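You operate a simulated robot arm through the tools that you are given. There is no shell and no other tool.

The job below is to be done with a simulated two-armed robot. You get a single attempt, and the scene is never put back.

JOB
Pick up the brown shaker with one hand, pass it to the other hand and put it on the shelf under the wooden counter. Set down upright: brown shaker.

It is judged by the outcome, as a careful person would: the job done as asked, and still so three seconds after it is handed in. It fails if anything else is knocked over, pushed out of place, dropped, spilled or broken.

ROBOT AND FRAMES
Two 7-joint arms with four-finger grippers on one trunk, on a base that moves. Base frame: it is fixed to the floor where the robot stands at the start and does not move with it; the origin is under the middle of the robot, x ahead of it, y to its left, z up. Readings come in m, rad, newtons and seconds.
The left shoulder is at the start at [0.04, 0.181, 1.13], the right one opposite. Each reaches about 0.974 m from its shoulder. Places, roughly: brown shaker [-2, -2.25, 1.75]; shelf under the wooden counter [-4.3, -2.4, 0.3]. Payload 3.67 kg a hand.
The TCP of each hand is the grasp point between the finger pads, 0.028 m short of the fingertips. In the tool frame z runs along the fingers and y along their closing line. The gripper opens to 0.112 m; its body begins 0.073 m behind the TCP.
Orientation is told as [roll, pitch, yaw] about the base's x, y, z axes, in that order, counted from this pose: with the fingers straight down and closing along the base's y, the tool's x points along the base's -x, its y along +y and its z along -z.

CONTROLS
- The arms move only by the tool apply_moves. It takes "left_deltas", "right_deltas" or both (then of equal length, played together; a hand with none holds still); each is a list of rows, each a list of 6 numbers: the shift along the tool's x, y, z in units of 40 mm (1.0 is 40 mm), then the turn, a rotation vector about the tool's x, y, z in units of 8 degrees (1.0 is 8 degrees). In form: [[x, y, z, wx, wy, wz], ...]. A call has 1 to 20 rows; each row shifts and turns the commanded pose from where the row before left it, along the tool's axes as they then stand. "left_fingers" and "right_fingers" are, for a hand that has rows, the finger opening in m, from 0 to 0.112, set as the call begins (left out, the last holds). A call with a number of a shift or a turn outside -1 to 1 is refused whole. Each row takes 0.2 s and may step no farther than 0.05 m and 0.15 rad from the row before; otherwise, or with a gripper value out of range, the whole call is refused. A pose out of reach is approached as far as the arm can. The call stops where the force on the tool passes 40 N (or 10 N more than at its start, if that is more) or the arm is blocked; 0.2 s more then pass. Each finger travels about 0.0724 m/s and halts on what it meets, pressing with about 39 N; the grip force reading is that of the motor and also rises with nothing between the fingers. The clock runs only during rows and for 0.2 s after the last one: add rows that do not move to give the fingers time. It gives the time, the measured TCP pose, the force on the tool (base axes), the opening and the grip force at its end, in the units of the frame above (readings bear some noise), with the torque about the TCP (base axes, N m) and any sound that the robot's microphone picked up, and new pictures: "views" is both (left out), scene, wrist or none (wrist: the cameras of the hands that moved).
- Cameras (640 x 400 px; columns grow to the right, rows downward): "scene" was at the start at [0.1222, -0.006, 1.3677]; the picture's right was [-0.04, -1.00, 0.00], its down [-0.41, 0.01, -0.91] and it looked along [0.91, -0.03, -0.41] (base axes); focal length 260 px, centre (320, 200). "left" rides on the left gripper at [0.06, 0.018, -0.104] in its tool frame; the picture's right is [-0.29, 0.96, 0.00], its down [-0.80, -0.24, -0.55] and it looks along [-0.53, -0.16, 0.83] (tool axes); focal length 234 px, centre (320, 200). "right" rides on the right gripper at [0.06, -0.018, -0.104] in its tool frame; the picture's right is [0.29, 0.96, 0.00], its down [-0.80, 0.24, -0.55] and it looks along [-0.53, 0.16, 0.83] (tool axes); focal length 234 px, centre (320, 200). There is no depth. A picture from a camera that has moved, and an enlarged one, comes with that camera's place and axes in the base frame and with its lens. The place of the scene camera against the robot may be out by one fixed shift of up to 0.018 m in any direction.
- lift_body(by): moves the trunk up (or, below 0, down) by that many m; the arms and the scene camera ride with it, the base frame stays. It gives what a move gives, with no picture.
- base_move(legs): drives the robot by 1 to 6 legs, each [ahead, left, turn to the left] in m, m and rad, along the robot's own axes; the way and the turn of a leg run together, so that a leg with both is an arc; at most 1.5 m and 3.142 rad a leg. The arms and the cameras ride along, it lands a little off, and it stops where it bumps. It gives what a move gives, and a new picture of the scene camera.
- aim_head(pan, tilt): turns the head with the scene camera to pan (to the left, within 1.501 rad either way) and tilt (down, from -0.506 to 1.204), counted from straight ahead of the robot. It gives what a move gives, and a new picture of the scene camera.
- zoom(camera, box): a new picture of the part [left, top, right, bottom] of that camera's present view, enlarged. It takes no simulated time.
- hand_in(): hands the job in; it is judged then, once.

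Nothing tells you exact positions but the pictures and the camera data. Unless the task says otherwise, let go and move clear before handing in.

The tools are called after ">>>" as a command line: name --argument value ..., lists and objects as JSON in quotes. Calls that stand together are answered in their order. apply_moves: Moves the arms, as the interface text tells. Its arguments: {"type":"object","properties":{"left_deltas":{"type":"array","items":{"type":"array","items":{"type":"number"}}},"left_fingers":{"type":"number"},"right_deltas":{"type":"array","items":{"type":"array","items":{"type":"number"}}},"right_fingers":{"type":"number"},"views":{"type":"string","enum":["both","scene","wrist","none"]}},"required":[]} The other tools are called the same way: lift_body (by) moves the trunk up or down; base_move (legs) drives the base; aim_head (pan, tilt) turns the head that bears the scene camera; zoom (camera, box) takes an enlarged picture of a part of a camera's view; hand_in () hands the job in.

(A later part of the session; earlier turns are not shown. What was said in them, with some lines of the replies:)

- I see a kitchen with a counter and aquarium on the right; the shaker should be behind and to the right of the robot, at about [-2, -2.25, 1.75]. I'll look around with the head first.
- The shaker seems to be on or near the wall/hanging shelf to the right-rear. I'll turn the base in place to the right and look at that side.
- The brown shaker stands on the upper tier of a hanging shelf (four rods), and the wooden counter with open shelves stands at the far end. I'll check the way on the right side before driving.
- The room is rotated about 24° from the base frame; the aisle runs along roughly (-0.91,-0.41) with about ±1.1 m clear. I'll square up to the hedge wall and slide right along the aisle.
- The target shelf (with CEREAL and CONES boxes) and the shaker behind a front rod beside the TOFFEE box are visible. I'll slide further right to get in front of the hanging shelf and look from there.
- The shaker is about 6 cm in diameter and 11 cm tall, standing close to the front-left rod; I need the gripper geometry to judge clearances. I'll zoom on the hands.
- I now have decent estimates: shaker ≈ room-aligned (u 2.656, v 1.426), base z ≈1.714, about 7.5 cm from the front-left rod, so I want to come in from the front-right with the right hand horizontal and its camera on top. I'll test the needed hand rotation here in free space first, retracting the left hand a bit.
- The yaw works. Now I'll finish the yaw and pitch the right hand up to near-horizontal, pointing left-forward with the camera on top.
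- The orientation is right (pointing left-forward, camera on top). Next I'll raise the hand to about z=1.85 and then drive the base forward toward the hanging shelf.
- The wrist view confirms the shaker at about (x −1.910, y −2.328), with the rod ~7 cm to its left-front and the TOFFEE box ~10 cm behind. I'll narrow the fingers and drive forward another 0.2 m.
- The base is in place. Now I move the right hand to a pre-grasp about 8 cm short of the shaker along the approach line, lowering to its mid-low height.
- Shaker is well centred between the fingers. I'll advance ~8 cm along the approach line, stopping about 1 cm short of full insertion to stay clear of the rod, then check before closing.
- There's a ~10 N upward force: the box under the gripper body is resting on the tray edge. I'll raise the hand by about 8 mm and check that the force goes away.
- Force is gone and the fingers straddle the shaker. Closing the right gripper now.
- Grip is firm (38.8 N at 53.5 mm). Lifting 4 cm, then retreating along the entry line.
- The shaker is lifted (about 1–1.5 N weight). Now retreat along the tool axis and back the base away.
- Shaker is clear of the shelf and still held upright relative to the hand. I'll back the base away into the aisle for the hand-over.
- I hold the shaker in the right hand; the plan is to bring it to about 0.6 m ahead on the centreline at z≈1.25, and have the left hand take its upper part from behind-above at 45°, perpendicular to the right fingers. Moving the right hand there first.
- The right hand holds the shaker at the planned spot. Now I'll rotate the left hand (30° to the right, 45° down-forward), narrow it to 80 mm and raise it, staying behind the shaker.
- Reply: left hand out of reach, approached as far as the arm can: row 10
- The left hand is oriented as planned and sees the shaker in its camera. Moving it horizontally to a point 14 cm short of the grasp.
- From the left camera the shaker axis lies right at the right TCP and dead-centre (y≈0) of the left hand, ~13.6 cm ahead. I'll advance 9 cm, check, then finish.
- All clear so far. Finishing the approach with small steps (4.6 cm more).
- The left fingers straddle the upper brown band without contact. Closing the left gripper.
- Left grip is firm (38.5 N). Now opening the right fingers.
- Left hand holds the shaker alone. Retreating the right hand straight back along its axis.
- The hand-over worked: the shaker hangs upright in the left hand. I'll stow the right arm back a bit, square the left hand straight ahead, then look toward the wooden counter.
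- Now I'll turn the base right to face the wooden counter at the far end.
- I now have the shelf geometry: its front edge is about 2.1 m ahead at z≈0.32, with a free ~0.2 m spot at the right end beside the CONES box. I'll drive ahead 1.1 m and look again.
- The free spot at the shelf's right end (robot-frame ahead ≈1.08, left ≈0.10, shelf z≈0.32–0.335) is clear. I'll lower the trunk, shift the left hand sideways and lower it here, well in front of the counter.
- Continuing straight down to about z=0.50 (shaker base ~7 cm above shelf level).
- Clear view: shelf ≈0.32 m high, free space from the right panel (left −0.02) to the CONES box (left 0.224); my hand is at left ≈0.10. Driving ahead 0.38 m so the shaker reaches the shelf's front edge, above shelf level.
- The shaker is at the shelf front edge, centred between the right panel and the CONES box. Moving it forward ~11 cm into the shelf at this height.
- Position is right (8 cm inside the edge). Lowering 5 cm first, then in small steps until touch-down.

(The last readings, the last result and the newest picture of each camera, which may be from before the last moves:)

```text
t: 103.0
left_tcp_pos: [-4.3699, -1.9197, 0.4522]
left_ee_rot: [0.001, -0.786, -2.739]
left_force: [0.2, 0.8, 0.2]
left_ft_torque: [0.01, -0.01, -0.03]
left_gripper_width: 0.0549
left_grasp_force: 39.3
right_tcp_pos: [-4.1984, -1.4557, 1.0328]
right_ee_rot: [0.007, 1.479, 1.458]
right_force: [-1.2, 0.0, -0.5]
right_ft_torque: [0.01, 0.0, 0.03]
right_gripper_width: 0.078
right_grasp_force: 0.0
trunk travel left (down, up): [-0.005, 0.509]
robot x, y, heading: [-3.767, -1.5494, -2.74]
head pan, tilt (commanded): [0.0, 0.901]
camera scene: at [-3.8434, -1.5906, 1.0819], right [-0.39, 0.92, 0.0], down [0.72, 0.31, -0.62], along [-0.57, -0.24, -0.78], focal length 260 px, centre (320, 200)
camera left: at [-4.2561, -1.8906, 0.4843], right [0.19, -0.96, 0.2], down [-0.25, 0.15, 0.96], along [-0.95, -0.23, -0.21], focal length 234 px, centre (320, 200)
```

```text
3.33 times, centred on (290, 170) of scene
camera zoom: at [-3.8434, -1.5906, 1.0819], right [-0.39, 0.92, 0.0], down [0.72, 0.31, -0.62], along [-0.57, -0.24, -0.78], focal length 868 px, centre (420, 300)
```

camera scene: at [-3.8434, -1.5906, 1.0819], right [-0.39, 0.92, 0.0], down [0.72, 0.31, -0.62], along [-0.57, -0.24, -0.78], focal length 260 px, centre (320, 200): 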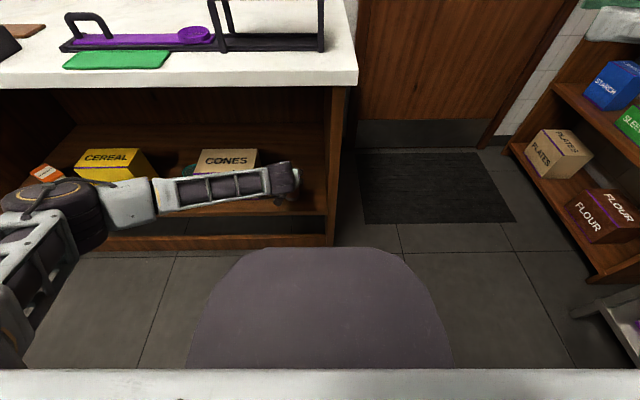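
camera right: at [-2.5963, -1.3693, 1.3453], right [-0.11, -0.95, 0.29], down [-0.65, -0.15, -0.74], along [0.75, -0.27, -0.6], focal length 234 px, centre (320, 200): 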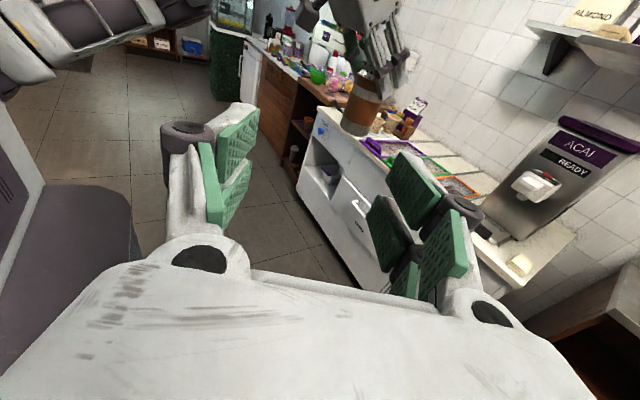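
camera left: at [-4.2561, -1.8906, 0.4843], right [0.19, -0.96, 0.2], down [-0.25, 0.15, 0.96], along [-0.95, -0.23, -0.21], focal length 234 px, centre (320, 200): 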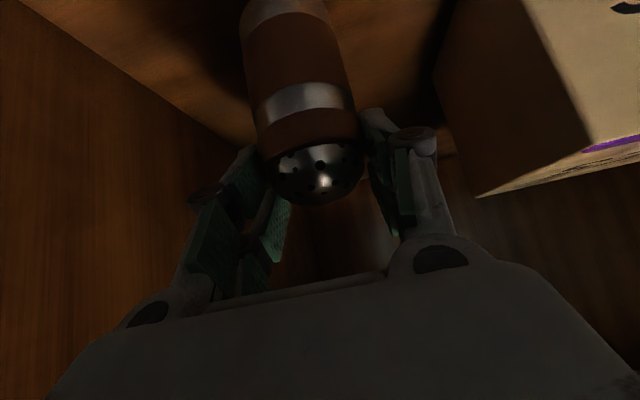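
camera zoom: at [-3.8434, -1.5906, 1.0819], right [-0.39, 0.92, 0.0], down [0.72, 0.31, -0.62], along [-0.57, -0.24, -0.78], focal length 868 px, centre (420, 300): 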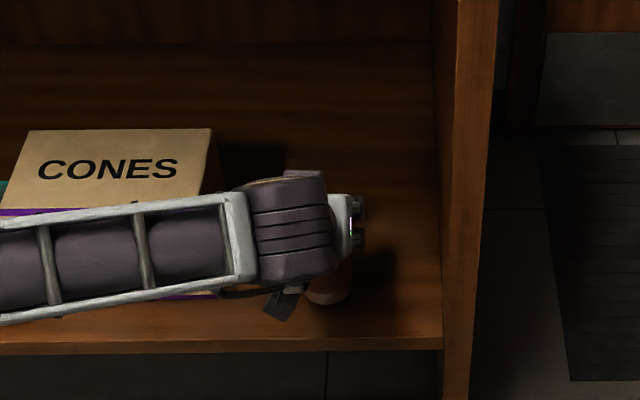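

No contact yet; shaker is upright between fingers. Lowering another centimetre.

>>> apply_moves --left_deltas '[[0.0884, 0, 0.0884, 0, 0, 0], [0.0884, 0, 0.0884, 0, 0, 0], [0, 0, 0, 0, 0, 0]]' --views "none"

>>> apply_moves --left_deltas '[[0.0707, 0, 0.0707, 0, 0, 0], [0, 0, 0, 0, 0, 0]]' --views "wrist"

```text
t: 103.8
left_tcp_pos: [-4.3692, -1.9185, 0.4428]
left_ee_rot: [0.0, -0.786, -2.739]
left_force: [-0.2, -0.6, 0.1]
left_ft_torque: [-0.01, 0.04, -0.02]
left_gripper_width: 0.0547
left_grasp_force: 38.7
right_tcp_pos: [-4.1992, -1.4563, 1.0324]
right_ee_rot: [0.008, 1.48, 1.456]
right_force: [0.1, 0.1, 0.4]
right_ft_torque: [-0.02, -0.02, 0.02]
right_gripper_width: 0.0781
right_grasp_force: 0.1
trunk travel left (down, up): [-0.005, 0.509]
robot x, y, heading: [-3.7624, -1.5504, -2.742]
head pan, tilt (commanded): [0.0, 0.901]
```

```text
t: 104.4
left_tcp_pos: [-4.3697, -1.9181, 0.4387]
left_ee_rot: [0.0, -0.786, -2.739]
left_force: [-0.1, 0.6, 0.2]
left_ft_torque: [-0.02, 0.01, -0.02]
left_gripper_width: 0.0549
left_grasp_force: 39.2
right_tcp_pos: [-4.1998, -1.4563, 1.0323]
right_ee_rot: [0.005, 1.48, 1.458]
right_force: [0.1, 0.3, 0.1]
right_ft_torque: [0.01, -0.01, 0.02]
right_gripper_width: 0.0777
right_grasp_force: 0.1
trunk travel left (down, up): [-0.005, 0.509]
robot x, y, heading: [-3.7691, -1.5528, -2.736]
head pan, tilt (commanded): [0.0, 0.901]
camera left: at [-4.2561, -1.8906, 0.4703], right [0.19, -0.96, 0.2], down [-0.25, 0.15, 0.96], along [-0.95, -0.23, -0.21], focal length 234 px, centre (320, 200)
```

left: 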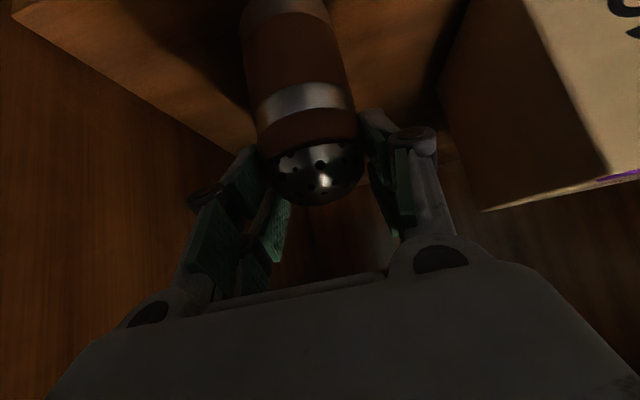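

>>> apply_moves --left_deltas '[[0.0707, 0, 0.0707, 0, 0, 0], [0, 0, 0, 0, 0, 0]]' --views "none"

```text
t: 105.0
left_tcp_pos: [-4.3703, -1.9192, 0.4351]
left_ee_rot: [-0.001, -0.786, -2.739]
left_force: [-0.1, -0.4, -0.1]
left_ft_torque: [-0.02, 0.0, -0.04]
left_gripper_width: 0.0547
left_grasp_force: 38.9
right_tcp_pos: [-4.1977, -1.4567, 1.0319]
right_ee_rot: [0.008, 1.481, 1.458]
right_force: [-0.2, 0.1, 0.0]
right_ft_torque: [-0.01, -0.02, 0.02]
right_gripper_width: 0.0782
right_grasp_force: 0.0
trunk travel left (down, up): [-0.005, 0.509]
robot x, y, heading: [-3.7661, -1.5528, -2.739]
head pan, tilt (commanded): [0.0, 0.901]
```

No contact yet at z=0.435; I take the shelf to be about 1 cm lower, so I continue in 4 mm steps.

>>> apply_moves --left_deltas '[[0.0707, 0, 0.0707, 0, 0, 0], [0, 0, 0, 0, 0, 0]]' --views "none"

```text
t: 105.6
left_tcp_pos: [-4.37, -1.9195, 0.4307]
left_ee_rot: [0.0, -0.786, -2.738]
left_force: [0.2, 0.7, -0.3]
left_ft_torque: [-0.02, 0.0, 0.01]
left_gripper_width: 0.0548
left_grasp_force: 38.8
right_tcp_pos: [-4.1993, -1.4567, 1.0311]
right_ee_rot: [0.007, 1.48, 1.457]
right_force: [0.0, 0.3, -0.5]
right_ft_torque: [0.01, -0.01, -0.05]
right_gripper_width: 0.0781
right_grasp_force: 0.0
trunk travel left (down, up): [-0.005, 0.509]
robot x, y, heading: [-3.7633, -1.5504, -2.741]
head pan, tilt (commanded): [0.0, 0.901]
```

Still free at z=0.431; continuing down carefully.

>>> apply_moves --left_deltas '[[0.0707, 0, 0.0707, 0, 0, 0], [0, 0, 0, 0, 0, 0]]' --views "none"

```text
t: 106.2
left_tcp_pos: [-4.3713, -1.9193, 0.4305]
left_ee_rot: [-0.002, -0.789, -2.739]
left_force: [2.9, 0.0, 15.4]
left_ft_torque: [-0.31, -0.5, 0.04]
left_gripper_width: 0.055
left_grasp_force: 38.6
right_tcp_pos: [-4.1963, -1.4556, 1.0337]
right_ee_rot: [0.02, 1.483, 1.472]
right_force: [0.2, 0.2, -0.1]
right_ft_torque: [0.0, -0.02, -0.04]
right_gripper_width: 0.078
right_grasp_force: 0.1
trunk travel left (down, up): [-0.005, 0.509]
robot x, y, heading: [-3.7612, -1.5499, -2.737]
head pan, tilt (commanded): [0.0, 0.901]
```

Touch-down: 15 N upward at z≈0.4305. I'll relieve about 3 mm of the commanded push before opening.

>>> apply_moves --left_deltas '[[-0.05, 0, -0.05, 0, 0, 0], [0, 0, 0, 0, 0, 0]]' --views "wrist"

>>> zoom --camera "left" --box '[160, 0, 480, 200]'

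```text
t: 106.8
left_tcp_pos: [-4.3694, -1.9187, 0.4299]
left_ee_rot: [0.0, -0.784, -2.739]
left_force: [-2.7, -0.3, 6.7]
left_ft_torque: [-0.28, 0.23, -0.09]
left_gripper_width: 0.0548
left_grasp_force: 39.2
right_tcp_pos: [-4.1979, -1.456, 1.0336]
right_ee_rot: [0.014, 1.482, 1.464]
right_force: [-0.6, 0.1, 0.4]
right_ft_torque: [0.03, -0.01, -0.05]
right_gripper_width: 0.0781
right_grasp_force: 0.0
trunk travel left (down, up): [-0.005, 0.509]
robot x, y, heading: [-3.768, -1.5489, -2.739]
head pan, tilt (commanded): [0.0, 0.901]
camera left: at [-4.2563, -1.8904, 0.4618], right [0.19, -0.96, 0.2], down [-0.25, 0.15, 0.96], along [-0.95, -0.23, -0.21], focal length 234 px, centre (320, 200)
```

left: 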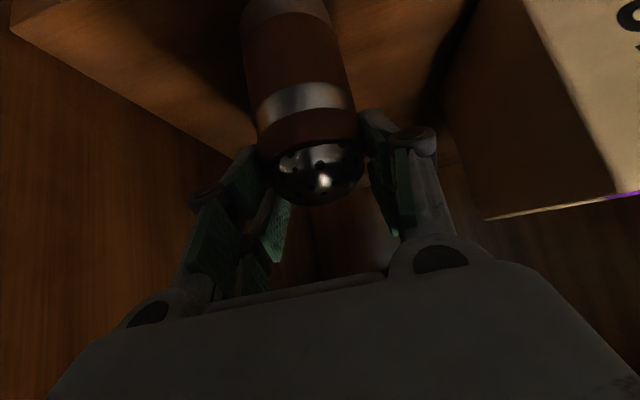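

```text
2.00 times, centred on (320, 100) of left
camera zoom: at [-4.2563, -1.8904, 0.4618], right [0.19, -0.96, 0.2], down [-0.25, 0.15, 0.96], along [-0.95, -0.23, -0.21], focal length 468 px, centre (320, 400)
```

zoom: 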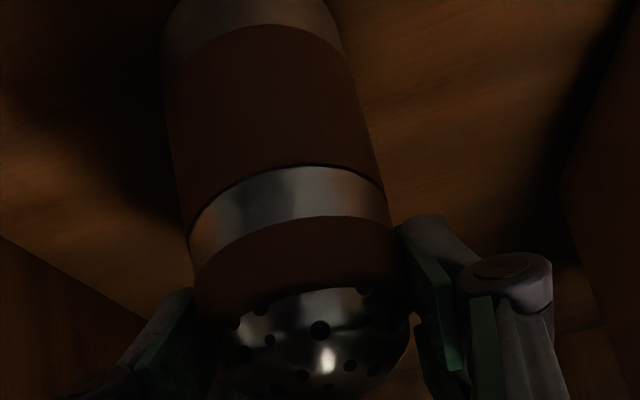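

>>> apply_moves --left_deltas '[[-0.025, 0, -0.025, 0, 0, 0], [0, 0, 0, 0, 0, 0]]' --views "none"

```text
t: 107.4
left_tcp_pos: [-4.3696, -1.9179, 0.4307]
left_ee_rot: [0.001, -0.783, -2.738]
left_force: [-0.4, 0.3, 0.8]
left_ft_torque: [-0.05, 0.03, 0.0]
left_gripper_width: 0.0548
left_grasp_force: 39.2
right_tcp_pos: [-4.1999, -1.4563, 1.0317]
right_ee_rot: [0.009, 1.481, 1.46]
right_force: [-0.3, -0.4, 0.0]
right_ft_torque: [-0.04, 0.0, 0.03]
right_gripper_width: 0.078
right_grasp_force: 0.0
trunk travel left (down, up): [-0.005, 0.509]
robot x, y, heading: [-3.7641, -1.5509, -2.74]
head pan, tilt (commanded): [0.0, 0.901]
```

The shaker is resting on the shelf with almost no load. Opening the left fingers moderately.

>>> apply_moves --left_deltas '[[0, 0, 0, 0, 0, 0], [0, 0, 0, 0, 0, 0], [0, 0, 0, 0, 0, 0]]' --left_fingers 0.084 --views "wrist"

>>> zoom --camera "left" --box '[120, 0, 520, 250]'

```text
t: 108.2
left_tcp_pos: [-4.3699, -1.9188, 0.4311]
left_ee_rot: [0.0, -0.786, -2.739]
left_force: [0.3, 0.1, 0.7]
left_ft_torque: [-0.01, 0.0, 0.04]
left_gripper_width: 0.084
left_grasp_force: 0.1
right_tcp_pos: [-4.1981, -1.4553, 1.0327]
right_ee_rot: [0.009, 1.479, 1.458]
right_force: [0.4, -1.0, 0.3]
right_ft_torque: [0.01, -0.04, -0.01]
right_gripper_width: 0.0781
right_grasp_force: 0.1
trunk travel left (down, up): [-0.005, 0.509]
robot x, y, heading: [-3.7665, -1.5501, -2.738]
head pan, tilt (commanded): [0.0, 0.901]
camera left: at [-4.2562, -1.8908, 0.463], right [0.19, -0.96, 0.2], down [-0.25, 0.15, 0.96], along [-0.95, -0.23, -0.21], focal length 234 px, centre (320, 200)
```

left: 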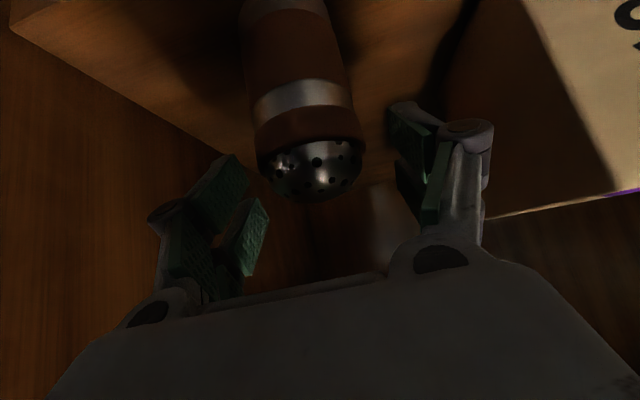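

```text
1.60 times, centred on (320, 125) of left
camera zoom: at [-4.2562, -1.8908, 0.463], right [0.19, -0.96, 0.2], down [-0.25, 0.15, 0.96], along [-0.95, -0.23, -0.21], focal length 375 px, centre (320, 320)
```

zoom: 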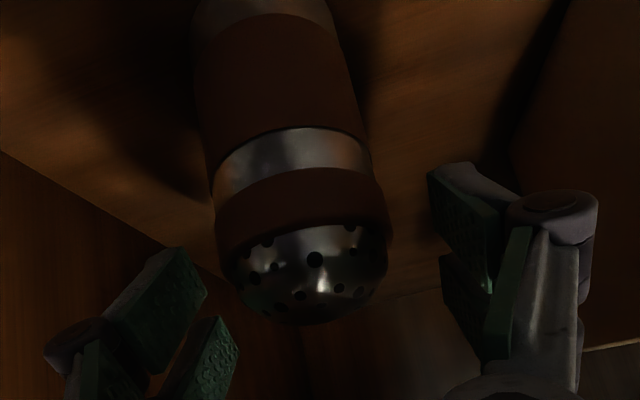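

The shaker stands free and upright. Backing the left hand out along its own axis (up and back).

>>> apply_moves --left_deltas '[[0, 0, -0.4, 0, 0, 0], [0, 0, -0.6, 0, 0, 0], [0, 0, -0.75, 0, 0, 0], [0, 0, -0.75, 0, 0, 0], [0, 0, -0.75, 0, 0, 0], [0, 0, -0.6, 0, 0, 0], [0, 0, 0, 0, 0, 0]]' --views "both"

>>> zoom --camera "left" --box '[160, 0, 560, 250]'

```text
t: 109.8
left_tcp_pos: [-4.2693, -1.8764, 0.5401]
left_ee_rot: [-0.001, -0.786, -2.739]
left_force: [0.1, 0.5, 0.7]
left_ft_torque: [0.03, -0.01, 0.04]
left_gripper_width: 0.0842
left_grasp_force: 0.1
right_tcp_pos: [-4.1993, -1.4558, 1.0317]
right_ee_rot: [0.008, 1.48, 1.462]
right_force: [-0.1, -0.8, -0.6]
right_ft_torque: [0.0, -0.01, -0.01]
right_gripper_width: 0.0781
right_grasp_force: 0.0
trunk travel left (down, up): [-0.005, 0.509]
robot x, y, heading: [-3.767, -1.55, -2.74]
head pan, tilt (commanded): [0.0, 0.901]
camera scene: at [-3.8433, -1.5905, 1.0819], right [-0.39, 0.92, 0.0], down [0.72, 0.31, -0.62], along [-0.57, -0.24, -0.78], focal length 260 px, centre (320, 200)
camera left: at [-4.1557, -1.847, 0.573], right [0.19, -0.96, 0.2], down [-0.25, 0.15, 0.96], along [-0.95, -0.23, -0.21], focal length 234 px, centre (320, 200)
```

scene: 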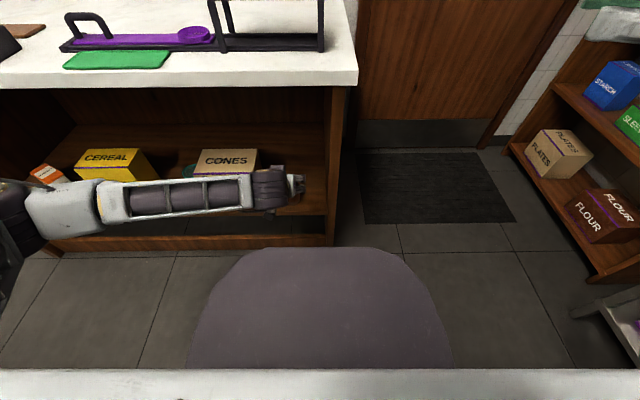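
left: 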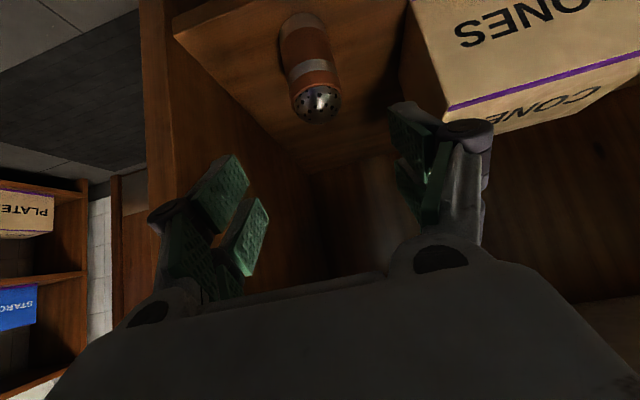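

```text
1.60 times, centred on (360, 125) of left
camera zoom: at [-4.1557, -1.847, 0.573], right [0.19, -0.96, 0.2], down [-0.25, 0.15, 0.96], along [-0.95, -0.23, -0.21], focal length 375 px, centre (256, 320)
```

zoom: 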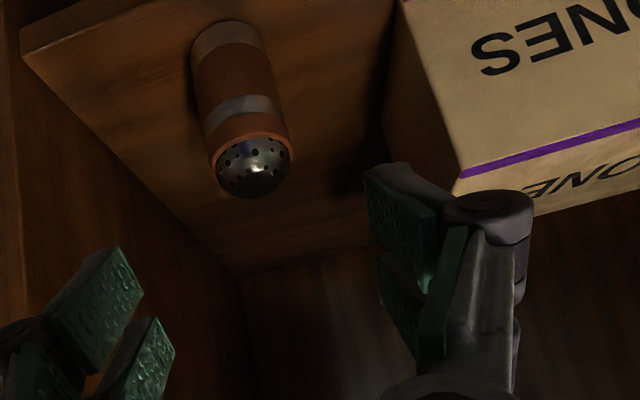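

The shaker stands upright on the shelf beside the CONES box. I'll back the base straight away and take a look at the whole counter.

>>> base_move --legs '[[-0.5, 0, 0]]'

>>> aim_head --pan 0.0 --tilt 0.5

>>> zoom --camera "scene" --box '[80, 100, 380, 290]'

```text
t: 112.8
left_tcp_pos: [-3.8146, -1.6815, 0.5409]
left_ee_rot: [0.0, -0.786, -2.739]
left_force: [-0.4, 0.2, 1.1]
left_ft_torque: [-0.01, -0.04, -0.02]
left_gripper_width: 0.0837
left_grasp_force: 0.1
right_tcp_pos: [-3.7436, -1.2619, 1.0317]
right_ee_rot: [0.014, 1.481, 1.462]
right_force: [-0.6, 0.2, 0.1]
right_ft_torque: [-0.01, 0.01, -0.04]
right_gripper_width: 0.0783
right_grasp_force: 0.1
trunk travel left (down, up): [-0.005, 0.509]
robot x, y, heading: [-3.3111, -1.3557, -2.743]
head pan, tilt (commanded): [0.0, 0.901]
camera scene: at [-3.3883, -1.397, 1.082], right [-0.39, 0.92, 0.0], down [0.72, 0.31, -0.62], along [-0.57, -0.24, -0.78], focal length 260 px, centre (320, 200)
```

scene: 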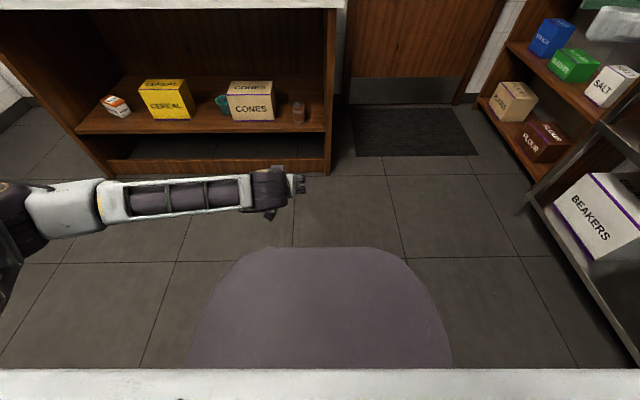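

```text
t: 113.7
left_tcp_pos: [-3.8146, -1.6807, 0.5397]
left_ee_rot: [0.0, -0.785, -2.737]
left_force: [0.6, 0.3, -0.4]
left_ft_torque: [0.01, 0.0, -0.01]
left_gripper_width: 0.0839
left_grasp_force: 0.1
right_tcp_pos: [-3.7442, -1.2631, 1.032]
right_ee_rot: [0.007, 1.479, 1.458]
right_force: [0.1, -0.1, 0.0]
right_ft_torque: [0.0, 0.0, 0.01]
right_gripper_width: 0.0782
right_grasp_force: 0.0
trunk travel left (down, up): [-0.005, 0.509]
robot x, y, heading: [-3.311, -1.3574, -2.741]
head pan, tilt (commanded): [0.0, 0.499]
camera scene: at [-3.4031, -1.4032, 1.1157], right [-0.39, 0.92, 0.0], down [0.44, 0.19, -0.88], along [-0.81, -0.34, -0.48], focal length 260 px, centre (320, 200)
```

scene: 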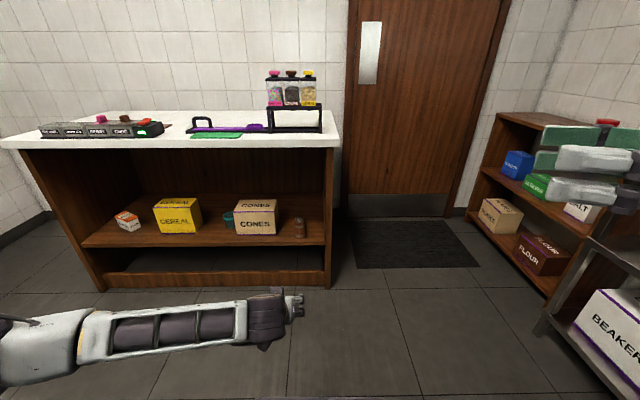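

```text
2.11 times, centred on (230, 195) of scene
camera zoom: at [-3.4031, -1.4032, 1.1157], right [-0.39, 0.92, 0.0], down [0.44, 0.19, -0.88], along [-0.81, -0.34, -0.48], focal length 548 px, centre (510, 210)
```

zoom: 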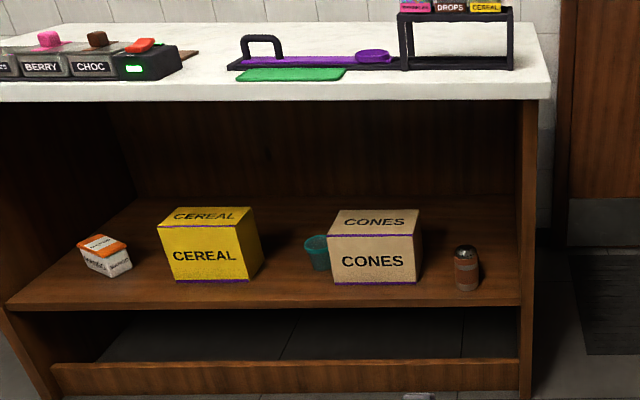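

The brown shaker stands upright on the shelf under the wooden counter, and the CONES, CEREAL, cup and jar are where they were. Both hands are empty and clear, so I'm handing in.

>>> hand_in

```text
The job is handed in.
```

The brown shaker is standing upright on the shelf under the wooden counter, at the right end beside the CONES box, and I've handed the job in.

The right hand took it off the hanging shelf, passed it to the left hand in mid-air, and the left hand set it down. While reaching in for the shaker, the right gripper briefly rested on the edge of the hanging tray with about 10 N, so I raised it until that went away. The TOFFEE box on that tray was still in place after I lifted the shaker.

In the last pictures, nothing else on the wooden counter or its shelf had moved. Both hands were empty, and the robot had backed half a metre away from the counter.
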